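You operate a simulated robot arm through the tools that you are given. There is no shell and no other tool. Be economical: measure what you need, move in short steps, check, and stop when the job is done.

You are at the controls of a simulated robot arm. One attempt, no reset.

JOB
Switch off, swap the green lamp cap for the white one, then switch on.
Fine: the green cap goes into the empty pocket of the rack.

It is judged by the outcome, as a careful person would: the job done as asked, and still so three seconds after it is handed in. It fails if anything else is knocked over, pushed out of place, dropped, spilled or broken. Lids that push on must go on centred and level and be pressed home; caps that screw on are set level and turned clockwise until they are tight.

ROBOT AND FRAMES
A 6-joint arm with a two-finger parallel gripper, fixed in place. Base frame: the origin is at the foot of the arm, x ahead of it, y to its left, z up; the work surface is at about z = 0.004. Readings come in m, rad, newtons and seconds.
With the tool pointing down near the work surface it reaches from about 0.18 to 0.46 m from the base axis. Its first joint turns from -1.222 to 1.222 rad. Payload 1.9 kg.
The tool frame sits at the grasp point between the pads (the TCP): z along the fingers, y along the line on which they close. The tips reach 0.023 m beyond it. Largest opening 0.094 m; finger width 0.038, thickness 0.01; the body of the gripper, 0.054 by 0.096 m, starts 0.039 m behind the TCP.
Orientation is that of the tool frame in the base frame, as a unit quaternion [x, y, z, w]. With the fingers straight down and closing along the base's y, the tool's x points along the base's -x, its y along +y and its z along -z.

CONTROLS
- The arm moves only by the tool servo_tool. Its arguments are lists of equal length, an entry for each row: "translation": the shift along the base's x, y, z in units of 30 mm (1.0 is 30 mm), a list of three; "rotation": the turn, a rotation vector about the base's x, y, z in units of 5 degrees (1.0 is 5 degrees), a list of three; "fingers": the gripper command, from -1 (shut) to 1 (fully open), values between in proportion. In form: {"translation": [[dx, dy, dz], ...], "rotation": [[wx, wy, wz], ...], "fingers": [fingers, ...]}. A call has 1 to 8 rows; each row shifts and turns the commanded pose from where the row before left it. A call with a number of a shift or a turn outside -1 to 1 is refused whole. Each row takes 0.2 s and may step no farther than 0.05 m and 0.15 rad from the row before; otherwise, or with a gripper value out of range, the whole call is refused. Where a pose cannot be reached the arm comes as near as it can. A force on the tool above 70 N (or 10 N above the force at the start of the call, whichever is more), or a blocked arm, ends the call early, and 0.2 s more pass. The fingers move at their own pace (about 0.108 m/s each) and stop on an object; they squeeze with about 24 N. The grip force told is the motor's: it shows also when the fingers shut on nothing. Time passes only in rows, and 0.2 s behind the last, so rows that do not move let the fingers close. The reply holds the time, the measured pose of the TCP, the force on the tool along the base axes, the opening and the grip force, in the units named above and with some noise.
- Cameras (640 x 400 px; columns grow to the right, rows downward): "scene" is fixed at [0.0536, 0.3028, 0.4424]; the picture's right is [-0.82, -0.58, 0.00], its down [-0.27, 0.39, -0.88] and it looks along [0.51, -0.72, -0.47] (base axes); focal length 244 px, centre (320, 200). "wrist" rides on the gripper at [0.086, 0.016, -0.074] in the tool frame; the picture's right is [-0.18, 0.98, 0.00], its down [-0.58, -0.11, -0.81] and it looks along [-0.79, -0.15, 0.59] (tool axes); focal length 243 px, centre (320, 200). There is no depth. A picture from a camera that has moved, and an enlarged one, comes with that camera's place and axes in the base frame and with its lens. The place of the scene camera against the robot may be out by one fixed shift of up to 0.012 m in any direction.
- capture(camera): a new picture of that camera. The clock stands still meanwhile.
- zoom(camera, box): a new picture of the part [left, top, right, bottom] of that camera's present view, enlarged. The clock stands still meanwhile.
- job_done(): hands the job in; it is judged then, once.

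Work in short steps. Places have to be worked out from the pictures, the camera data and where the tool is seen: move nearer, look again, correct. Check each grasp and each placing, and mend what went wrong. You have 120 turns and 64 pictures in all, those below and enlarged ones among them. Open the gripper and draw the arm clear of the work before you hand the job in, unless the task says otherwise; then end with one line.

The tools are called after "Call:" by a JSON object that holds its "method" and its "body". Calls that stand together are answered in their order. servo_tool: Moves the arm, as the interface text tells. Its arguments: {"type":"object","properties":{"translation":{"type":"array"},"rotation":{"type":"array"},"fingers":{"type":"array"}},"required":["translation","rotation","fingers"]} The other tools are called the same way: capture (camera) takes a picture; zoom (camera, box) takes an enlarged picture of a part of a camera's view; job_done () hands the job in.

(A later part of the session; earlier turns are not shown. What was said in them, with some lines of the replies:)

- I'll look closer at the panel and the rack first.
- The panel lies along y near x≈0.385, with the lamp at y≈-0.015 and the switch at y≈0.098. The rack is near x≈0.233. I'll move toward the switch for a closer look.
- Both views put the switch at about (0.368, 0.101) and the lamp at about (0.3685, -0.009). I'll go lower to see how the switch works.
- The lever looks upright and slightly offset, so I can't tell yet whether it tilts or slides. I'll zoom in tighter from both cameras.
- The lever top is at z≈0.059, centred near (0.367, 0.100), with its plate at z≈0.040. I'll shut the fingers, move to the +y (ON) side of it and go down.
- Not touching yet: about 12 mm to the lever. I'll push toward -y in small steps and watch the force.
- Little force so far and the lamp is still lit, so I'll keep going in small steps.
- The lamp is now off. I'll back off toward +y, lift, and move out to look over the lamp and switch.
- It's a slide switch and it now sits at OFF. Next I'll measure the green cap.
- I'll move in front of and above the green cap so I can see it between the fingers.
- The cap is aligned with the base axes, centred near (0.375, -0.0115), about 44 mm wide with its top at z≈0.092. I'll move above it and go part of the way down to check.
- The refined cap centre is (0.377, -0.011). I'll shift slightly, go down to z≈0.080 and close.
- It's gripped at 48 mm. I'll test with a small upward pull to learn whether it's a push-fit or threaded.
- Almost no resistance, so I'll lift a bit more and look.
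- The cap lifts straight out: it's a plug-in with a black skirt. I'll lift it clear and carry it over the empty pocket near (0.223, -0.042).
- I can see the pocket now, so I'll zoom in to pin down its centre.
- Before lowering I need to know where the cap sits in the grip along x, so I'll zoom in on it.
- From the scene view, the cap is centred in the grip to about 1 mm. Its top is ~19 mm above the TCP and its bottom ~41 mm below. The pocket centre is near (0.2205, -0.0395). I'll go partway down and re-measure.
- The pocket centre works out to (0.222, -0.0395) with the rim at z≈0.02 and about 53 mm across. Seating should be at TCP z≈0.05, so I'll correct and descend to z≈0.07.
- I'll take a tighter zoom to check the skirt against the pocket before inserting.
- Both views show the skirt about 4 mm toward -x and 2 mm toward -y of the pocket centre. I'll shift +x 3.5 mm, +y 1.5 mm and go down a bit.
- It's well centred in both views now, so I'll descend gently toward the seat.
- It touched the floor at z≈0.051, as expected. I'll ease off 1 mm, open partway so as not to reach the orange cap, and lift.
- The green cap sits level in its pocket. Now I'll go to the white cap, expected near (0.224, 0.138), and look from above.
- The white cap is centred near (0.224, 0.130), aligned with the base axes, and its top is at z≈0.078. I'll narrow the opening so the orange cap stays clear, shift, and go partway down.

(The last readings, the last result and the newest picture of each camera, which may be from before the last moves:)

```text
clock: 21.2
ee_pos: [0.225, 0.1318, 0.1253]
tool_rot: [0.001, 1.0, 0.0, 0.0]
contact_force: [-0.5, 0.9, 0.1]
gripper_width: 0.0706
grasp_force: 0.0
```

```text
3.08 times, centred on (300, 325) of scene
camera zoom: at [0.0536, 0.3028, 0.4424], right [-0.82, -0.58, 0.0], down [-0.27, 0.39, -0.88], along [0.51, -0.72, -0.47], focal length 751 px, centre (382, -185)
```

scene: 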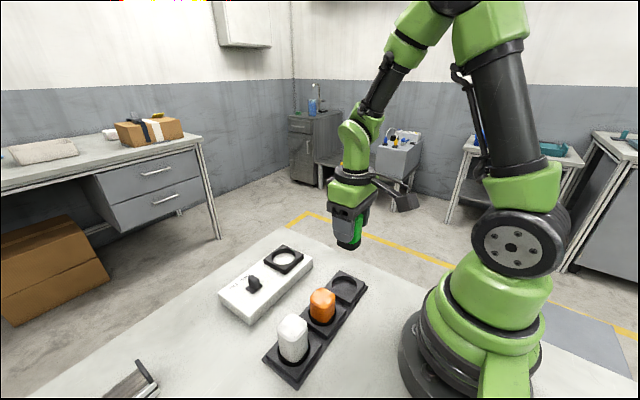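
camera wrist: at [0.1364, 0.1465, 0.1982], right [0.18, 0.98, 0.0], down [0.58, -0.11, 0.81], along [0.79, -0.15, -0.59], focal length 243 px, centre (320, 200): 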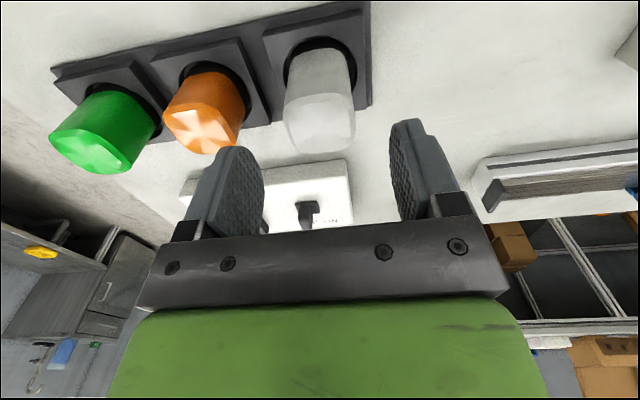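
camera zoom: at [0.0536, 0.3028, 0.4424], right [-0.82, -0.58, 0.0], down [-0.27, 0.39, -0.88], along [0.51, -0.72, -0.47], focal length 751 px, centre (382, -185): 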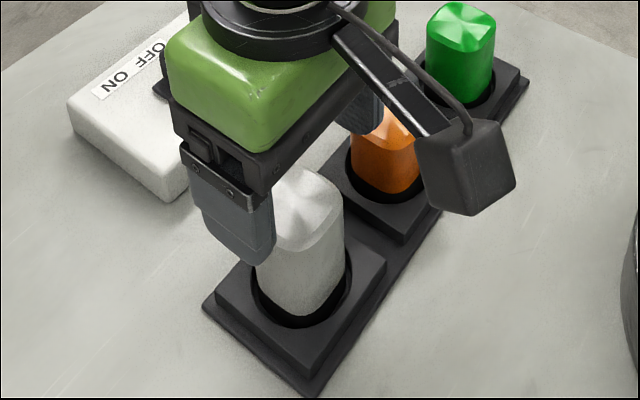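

It lines up between the fingers. I'll shift -1.5 mm in y, go down to z≈0.053, and close.

Call:
{"method": "servo_tool", "body": {"translation": [[0, -0.05, -0.7], [0, 0, -0.7], [0, 0, -0.6], [0, 0, -0.4], [0, 0, 0], [0, 0, 0], [0, 0, 0]], "rotation": [[0, 0, 0], [0, 0, 0], [0, 0, 0], [0, 0, 0], [0, 0, 0], [0, 0, 0], [0, 0, 0]], "fingers": [0.5, 0.5, 0.5, 0.5, 0.5, -1, -1]}}

Call:
{"method": "capture", "body": {"camera": "wrist"}}

Call:
{"method": "zoom", "body": {"camera": "scene", "box": [250, 260, 350, 390]}}

```text
clock: 22.8
ee_pos: [0.2279, 0.1288, 0.0537]
tool_rot: [0.0, 1.0, 0.0, 0.0]
contact_force: [-0.5, 0.6, -0.8]
gripper_width: 0.0483
grasp_force: 24.1
```

```text
19 pictures are left
camera wrist: at [0.1384, 0.1447, 0.1272], right [0.18, 0.98, 0.0], down [0.58, -0.11, 0.81], along [0.79, -0.15, -0.59], focal length 243 px, centre (320, 200)
```

wrist: 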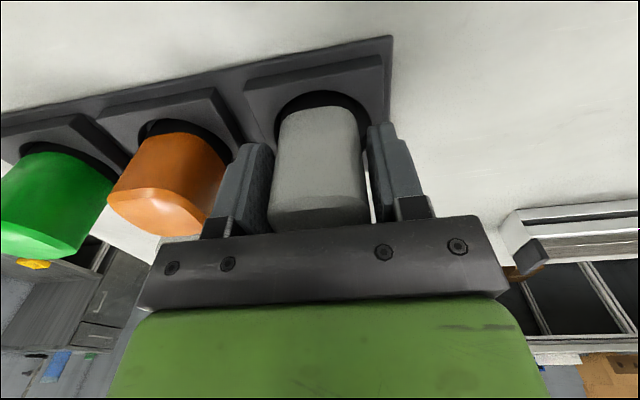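

```text
3.08 times, centred on (300, 325) of scene
camera zoom: at [0.0536, 0.3028, 0.4424], right [-0.82, -0.58, 0.0], down [-0.27, 0.39, -0.88], along [0.51, -0.72, -0.47], focal length 751 px, centre (382, -185)
```

zoom: 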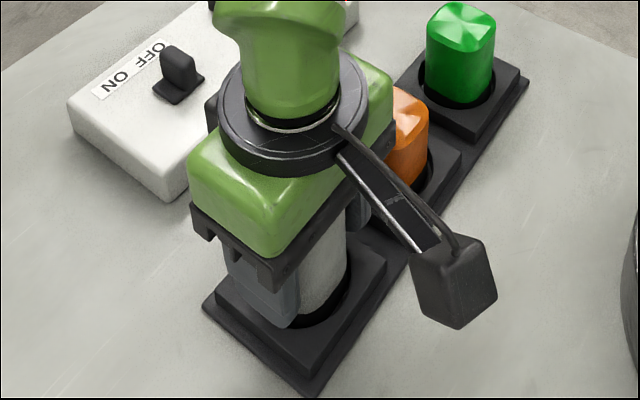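

Gripped at 48 mm. I'll lift clear and carry it over the lamp socket.

Call:
{"method": "servo_tool", "body": {"translation": [[0, 0, 0.5], [0, 0, 0.9], [0, 0, 0.9], [0, 0, 0.9], [0, 0, 0.9]], "rotation": [[0, 0, 0], [0, 0, 0], [0, 0, 0], [0, 0, 0], [0, 0, 0]], "fingers": [-1, -1, -1, -1, -1]}}

Call:
{"method": "servo_tool", "body": {"translation": [[0.98, -0.94, 0], [0.98, -0.94, 0], [0.98, -0.94, 0], [0.98, -0.94, 0], [0.98, -0.94, 0]], "rotation": [[0, 0, 0], [0, 0, 0], [0, 0, 0], [0, 0, 0], [0, 0, 0]], "fingers": [-1, -1, -1, -1, -1]}}

Call:
{"method": "servo_tool", "body": {"translation": [[0, 0, -0.8], [0, 0, -0.7], [0, 0, -0.5]], "rotation": [[0, 0, 0], [0, 0, 0], [0, 0, 0]], "fingers": [-1, -1, -1]}}

Call:
{"method": "zoom", "body": {"camera": "scene", "box": [230, 190, 340, 290]}}

Call:
{"method": "zoom", "body": {"camera": "wrist", "box": [230, 30, 400, 136]}}

```text
clock: 24.0
ee_pos: [0.2249, 0.1278, 0.1753]
tool_rot: [0.0, 1.0, 0.001, 0.0]
contact_force: [0.6, -0.4, -1.3]
gripper_width: 0.0479
grasp_force: 24.2
```

```text
clock: 25.2
ee_pos: [0.373, -0.0139, 0.1778]
tool_rot: [0.0, 1.0, 0.0, 0.0]
contact_force: [0.1, 0.4, -0.5]
gripper_width: 0.0481
grasp_force: 23.8
```

```text
clock: 26.0
ee_pos: [0.3749, -0.0125, 0.1156]
tool_rot: [0.0, 1.0, 0.0, -0.001]
contact_force: [-0.3, -0.5, -0.4]
gripper_width: 0.0482
grasp_force: 23.9
```

```text
4.00 times, centred on (285, 240) of scene
camera zoom: at [0.0536, 0.3028, 0.4424], right [-0.82, -0.58, 0.0], down [-0.27, 0.39, -0.88], along [0.51, -0.72, -0.47], focal length 976 px, centre (460, 40)
```

zoom: 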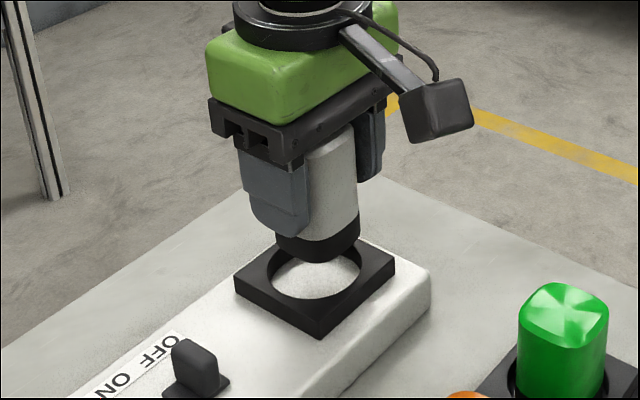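

```text
3.76 times, centred on (315, 83) of wrist
camera zoom: at [0.2853, 0.0037, 0.1897], right [0.18, 0.98, 0.0], down [0.58, -0.11, 0.81], along [0.79, -0.15, -0.59], focal length 913 px, centre (339, 640)
```

zoom: 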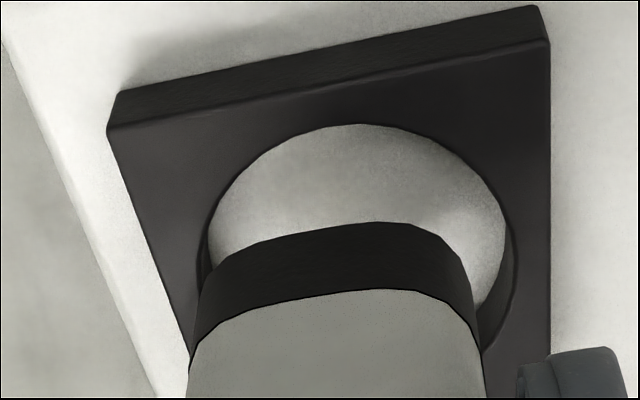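

The socket centre comes out near (0.3755, -0.009), so I'll shift +x 2 mm, +y 3.5 mm, and go down to just above the ring.

Call:
{"method": "servo_tool", "body": {"translation": [[0.06, 0.11, 0], [0, 0, -0.4], [0, 0, -0.3]], "rotation": [[0, 0, 0], [0, 0, 0], [0, 0, 0]], "fingers": [-1, -1, -1]}}

Call:
{"method": "zoom", "body": {"camera": "scene", "box": [255, 230, 311, 275]}}

Call:
{"method": "zoom", "body": {"camera": "wrist", "box": [230, 50, 400, 156]}}

```text
clock: 26.8
ee_pos: [0.3756, -0.0082, 0.0928]
tool_rot: [0.0, 1.0, 0.0, 0.0]
contact_force: [-0.4, 0.0, -0.3]
gripper_width: 0.0483
grasp_force: 23.9
```

```text
8.89 times, centred on (283, 252) of scene
camera zoom: at [0.0536, 0.3028, 0.4424], right [-0.82, -0.58, 0.0], down [-0.27, 0.39, -0.88], along [0.51, -0.72, -0.47], focal length 2170 px, centre (649, -267)
```

zoom: 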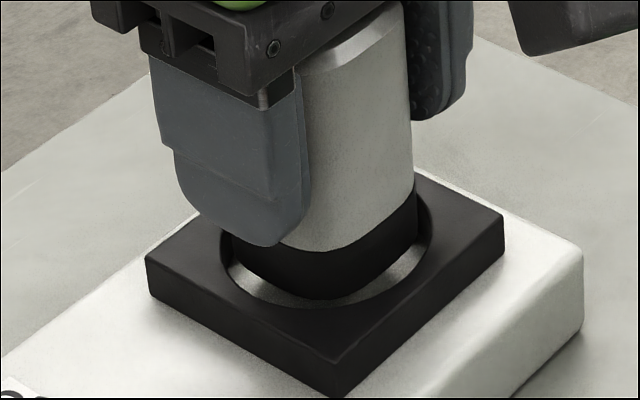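

```text
3.76 times, centred on (315, 103) of wrist
camera zoom: at [0.2871, 0.0071, 0.1678], right [0.18, 0.98, 0.0], down [0.58, -0.11, 0.81], along [0.79, -0.15, -0.59], focal length 913 px, centre (339, 565)
```

zoom: 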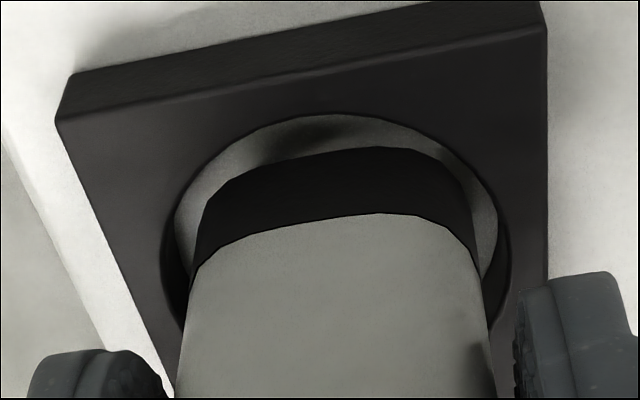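

Centred in both views. I'll descend gently to contact, expected near z≈0.080.

Call:
{"method": "servo_tool", "body": {"translation": [[0, 0, -0.15], [0, 0, -0.12], [0, 0, -0.1]], "rotation": [[0, 0, 0], [0, 0, 0], [0, 0, 0]], "fingers": [-1, -1, -1]}}

Call:
{"method": "servo_tool", "body": {"translation": [[0, 0, -0.05], [0, 0, -0.03]], "rotation": [[0, 0, 0], [0, 0, 0]], "fingers": [-1, -1]}}

Call:
{"method": "zoom", "body": {"camera": "scene", "box": [255, 230, 311, 275]}}

```text
clock: 27.6
ee_pos: [0.3754, -0.0082, 0.083]
tool_rot: [0.0, 1.0, 0.001, 0.0]
contact_force: [-0.7, 0.6, -1.0]
gripper_width: 0.0482
grasp_force: 23.9
```

```text
clock: 28.2
ee_pos: [0.3736, -0.0081, 0.0804]
tool_rot: [0.001, 1.0, 0.0, 0.001]
contact_force: [-0.3, 0.4, -0.9]
gripper_width: 0.0479
grasp_force: 23.8
```

```text
8.89 times, centred on (283, 252) of scene
camera zoom: at [0.0536, 0.3028, 0.4424], right [-0.82, -0.58, 0.0], down [-0.27, 0.39, -0.88], along [0.51, -0.72, -0.47], focal length 2170 px, centre (649, -267)
```

zoom: 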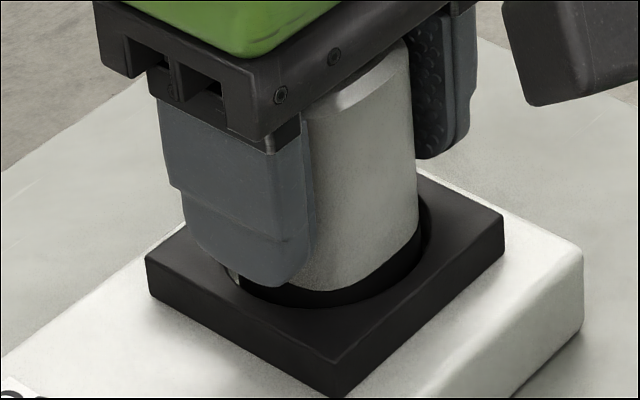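

Almost home but no contact yet, so I'll continue in 1 mm steps.

Call:
{"method": "servo_tool", "body": {"translation": [[0, 0, -0.04], [0, 0, -0.03]], "rotation": [[0, 0, 0], [0, 0, 0]], "fingers": [-1, -1]}}

```text
clock: 28.8
ee_pos: [0.3756, -0.0101, 0.0795]
tool_rot: [0.001, 1.0, 0.001, 0.001]
contact_force: [-1.7, 1.3, 7.2]
gripper_width: 0.048
grasp_force: 24.0
```

It's touching down. I'll press a little more to be sure it's home, then ease off.

Call:
{"method": "servo_tool", "body": {"translation": [[0, 0, -0.05], [0, 0, 0]], "rotation": [[0, 0, 0], [0, 0, 0]], "fingers": [-1, -1]}}

```text
clock: 29.4
ee_pos: [0.3762, -0.009, 0.0771]
tool_rot: [0.0, 1.0, -0.001, 0.002]
contact_force: [1.8, 3.8, 13.0]
gripper_width: 0.048
grasp_force: 24.3
```

It's seated with 13 N on it. I'll ease off, open, lift, and look.

Call:
{"method": "servo_tool", "body": {"translation": [[0, 0, 0.06], [0, 0, 0], [0, 0, 0], [0, 0, 0.5], [0, 0, 0.9], [0, 0, 0.9], [-0.6, 0.5, 0.3], [-0.6, 0.5, 0]], "rotation": [[0, 0, 0], [0, 0, 0], [0, 0, 0], [0, 0, 0], [0, 0, 0], [0, 0, 0], [0, 0, 0], [0, 0, 0]], "fingers": [0.5, 0.5, 0.7, 0.7, 0.7, 1, 1, 1]}}

Call:
{"method": "zoom", "body": {"camera": "scene", "box": [215, 220, 335, 320]}}

Call:
{"method": "capture", "body": {"camera": "wrist"}}

```text
clock: 31.2
ee_pos: [0.3398, 0.0198, 0.1588]
tool_rot: [0.0, 1.0, 0.0, 0.0]
contact_force: [-0.3, -0.7, -0.1]
gripper_width: 0.0938
grasp_force: 0.0
```

```text
4.00 times, centred on (275, 270) of scene
camera zoom: at [0.0536, 0.3028, 0.4424], right [-0.82, -0.58, 0.0], down [-0.27, 0.39, -0.88], along [0.51, -0.72, -0.47], focal length 976 px, centre (500, -80)
```

zoom: 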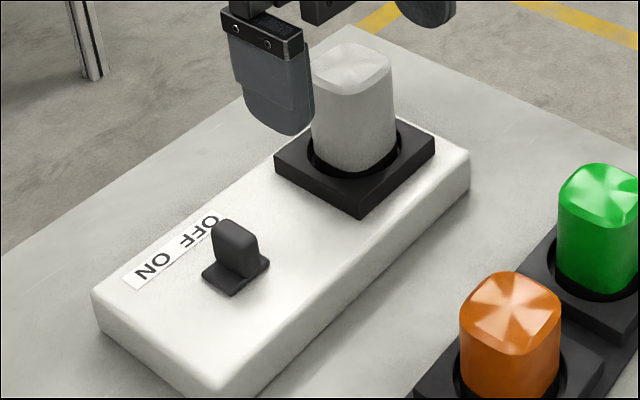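

```text
11 pictures are left
camera wrist: at [0.2519, 0.0367, 0.2324], right [0.18, 0.98, 0.0], down [0.58, -0.11, 0.81], along [0.79, -0.15, -0.59], focal length 243 px, centre (320, 200)
```

wrist: 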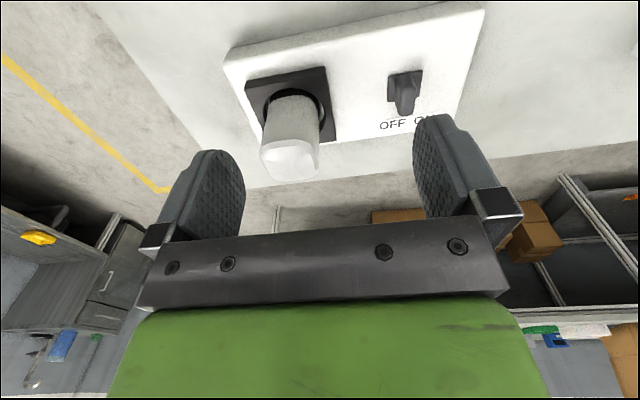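

The white cap is centred and level. To switch on I'll straddle the lever with part-open fingers, so the gripper body stays away from the cap, and push it +y with the -y finger. First I'll measure the lever.

Call:
{"method": "servo_tool", "body": {"translation": [[0, 0.8, 0], [0, 0.8, -0.4], [0, 0.8, -0.4]], "rotation": [[0, 0, 0], [0, 0, 0], [0, 0, 0]], "fingers": [1, 1, 1]}}

Call:
{"method": "zoom", "body": {"camera": "wrist", "box": [220, 60, 420, 180]}}

```text
clock: 32.0
ee_pos: [0.3403, 0.0939, 0.1341]
tool_rot: [-0.001, 1.0, 0.001, 0.0]
contact_force: [0.6, -0.3, -0.1]
gripper_width: 0.094
grasp_force: 0.0
```

```text
3.20 times, centred on (320, 120) of wrist
camera zoom: at [0.2521, 0.109, 0.2074], right [0.18, 0.98, 0.0], down [0.58, -0.11, 0.81], along [0.79, -0.15, -0.59], focal length 776 px, centre (320, 456)
```

zoom: 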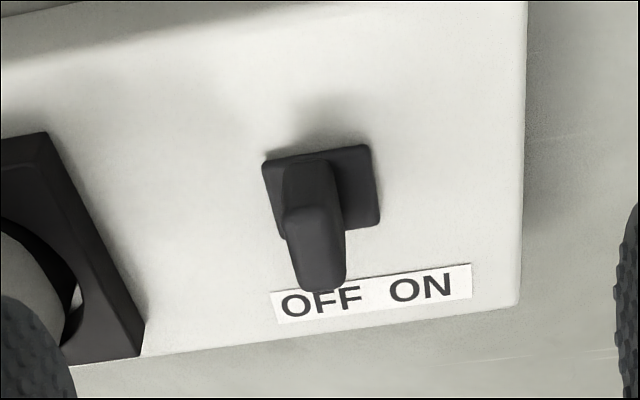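

The lever is at y≈0.086. I'll move to (0.367, 0.106) with a 60 mm opening and lower around it.

Call:
{"method": "servo_tool", "body": {"translation": [[0.9, 0.4, 0], [0, 0, 0], [0, 0, -0.7], [0, 0, -0.7], [0, 0, -0.75]], "rotation": [[0, 0, 0], [0, 0, 0], [0, 0, 0], [0, 0, 0], [0, 0, 0]], "fingers": [0.28, 0.28, 0.28, 0.28, 0.28]}}

Call:
{"method": "capture", "body": {"camera": "wrist"}}

```text
clock: 33.2
ee_pos: [0.3666, 0.1046, 0.0685]
tool_rot: [0.0, 1.0, -0.001, 0.001]
contact_force: [-0.7, 0.2, 0.4]
gripper_width: 0.0601
grasp_force: 0.0
```

```text
9 pictures are left
camera wrist: at [0.2781, 0.1208, 0.1419], right [0.18, 0.98, 0.0], down [0.58, -0.11, 0.81], along [0.79, -0.15, -0.59], focal length 243 px, centre (320, 200)
```

wrist: 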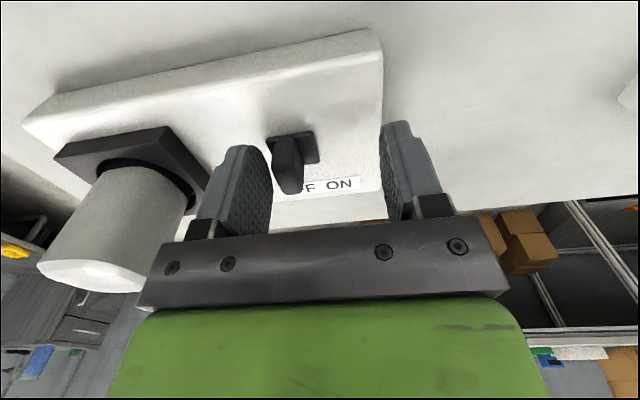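

The lever is between the fingers with the -y finger just beside it. I'll push +y in small steps (needs about 20 mm).

Call:
{"method": "servo_tool", "body": {"translation": [[0, 0.15, 0], [0, 0.15, 0], [0, 0.12, 0]], "rotation": [[0, 0, 0], [0, 0, 0], [0, 0, 0]], "fingers": [0.28, 0.28, 0.28]}}

Call:
{"method": "servo_tool", "body": {"translation": [[0, 0.08, 0], [0, 0.08, 0]], "rotation": [[0, 0, 0], [0, 0, 0]], "fingers": [0.28, 0.28]}}

Call:
{"method": "capture", "body": {"camera": "wrist"}}

```text
clock: 34.0
ee_pos: [0.3677, 0.1181, 0.0677]
tool_rot: [0.001, 1.0, 0.0, 0.001]
contact_force: [0.3, -0.3, 0.2]
gripper_width: 0.0604
grasp_force: 0.2
```

```text
clock: 34.6
ee_pos: [0.3658, 0.1231, 0.0676]
tool_rot: [0.0, 1.0, 0.001, 0.0]
contact_force: [0.0, -0.7, -0.5]
gripper_width: 0.0602
grasp_force: 0.0
```

```text
8 pictures are left
camera wrist: at [0.2783, 0.1381, 0.1423], right [0.18, 0.98, 0.0], down [0.58, -0.11, 0.81], along [0.79, -0.15, -0.59], focal length 243 px, centre (320, 200)
```

wrist: 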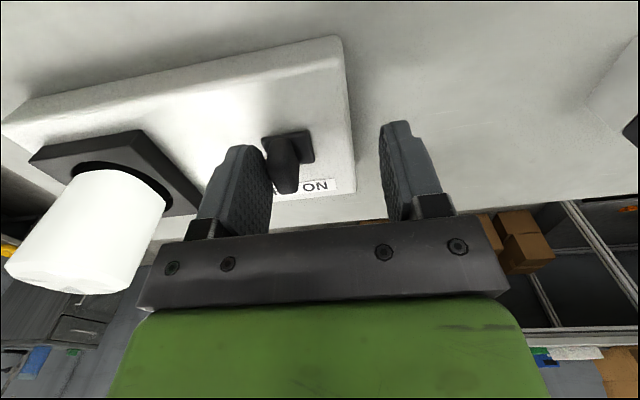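

The white cap is lit. I'll push about 2 mm more to reach the end stop, checking the force.

Call:
{"method": "servo_tool", "body": {"translation": [[0, 0.05, 0], [0, 0.03, 0]], "rotation": [[0, 0, 0], [0, 0, 0]], "fingers": [0.28, 0.28]}}

```text
clock: 35.2
ee_pos: [0.3658, 0.1241, 0.0695]
tool_rot: [0.0, 1.0, 0.0, 0.0]
contact_force: [0.5, -2.5, -0.3]
gripper_width: 0.0614
grasp_force: 1.6
```

It's at the stop, with slight resistance. I'll back off, lift straight up, and draw the arm clear.

Call:
{"method": "servo_tool", "body": {"translation": [[0, -0.15, 0], [0, 0, 0.8], [0, 0, 0.9], [0, 0, 0.9], [-0.9, 0, 0.9], [-0.9, 0, 0.9], [-0.9, 0, 0.3]], "rotation": [[0, 0, 0], [0, 0, 0], [0, 0, 0], [0, 0, 0], [0, 0, 0], [0, 0, 0], [0, 0, 0]], "fingers": [0.28, 0.28, 0.28, 0.28, 0.28, 0.6, 1]}}

Call:
{"method": "zoom", "body": {"camera": "scene", "box": [200, 220, 400, 390]}}

Call:
{"method": "capture", "body": {"camera": "wrist"}}

```text
clock: 36.8
ee_pos: [0.2854, 0.1206, 0.2103]
tool_rot: [0.001, 1.0, -0.001, 0.0]
contact_force: [-0.1, -0.2, 0.4]
gripper_width: 0.0943
grasp_force: 0.1
```

```text
2.35 times, centred on (300, 305) of scene
camera zoom: at [0.0536, 0.3028, 0.4424], right [-0.82, -0.58, 0.0], down [-0.27, 0.39, -0.88], along [0.51, -0.72, -0.47], focal length 574 px, centre (367, -47)
```

zoom: 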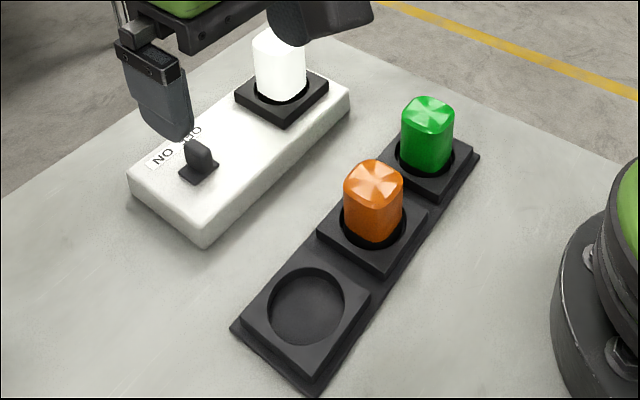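

```text
6 pictures are left
camera wrist: at [0.1966, 0.1355, 0.2843], right [0.19, 0.98, 0.0], down [0.58, -0.11, 0.81], along [0.79, -0.15, -0.59], focal length 243 px, centre (320, 200)
```

wrist: 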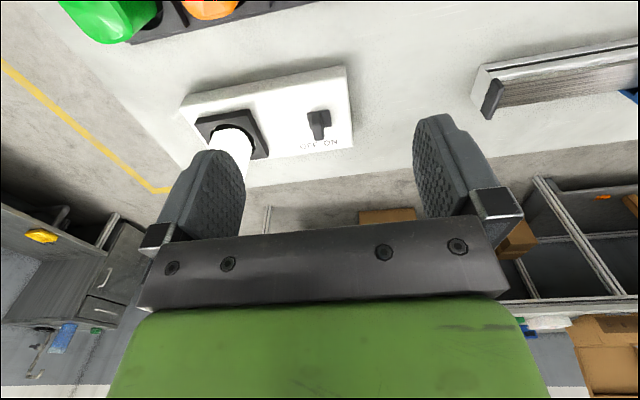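

The white cap is lit and seated level, the switch is at ON, the green cap is in the pocket, and the orange cap and panel haven't moved. The arm is clear with the gripper open, so I'm handing in.

Call:
{"method": "job_done", "body": {}}

```text
The job is handed in.
```

The job is handed in: I switched the lamp off, put the white cap in place of the green one, set the green cap in the empty rack pocket, and switched the lamp back on, lit.
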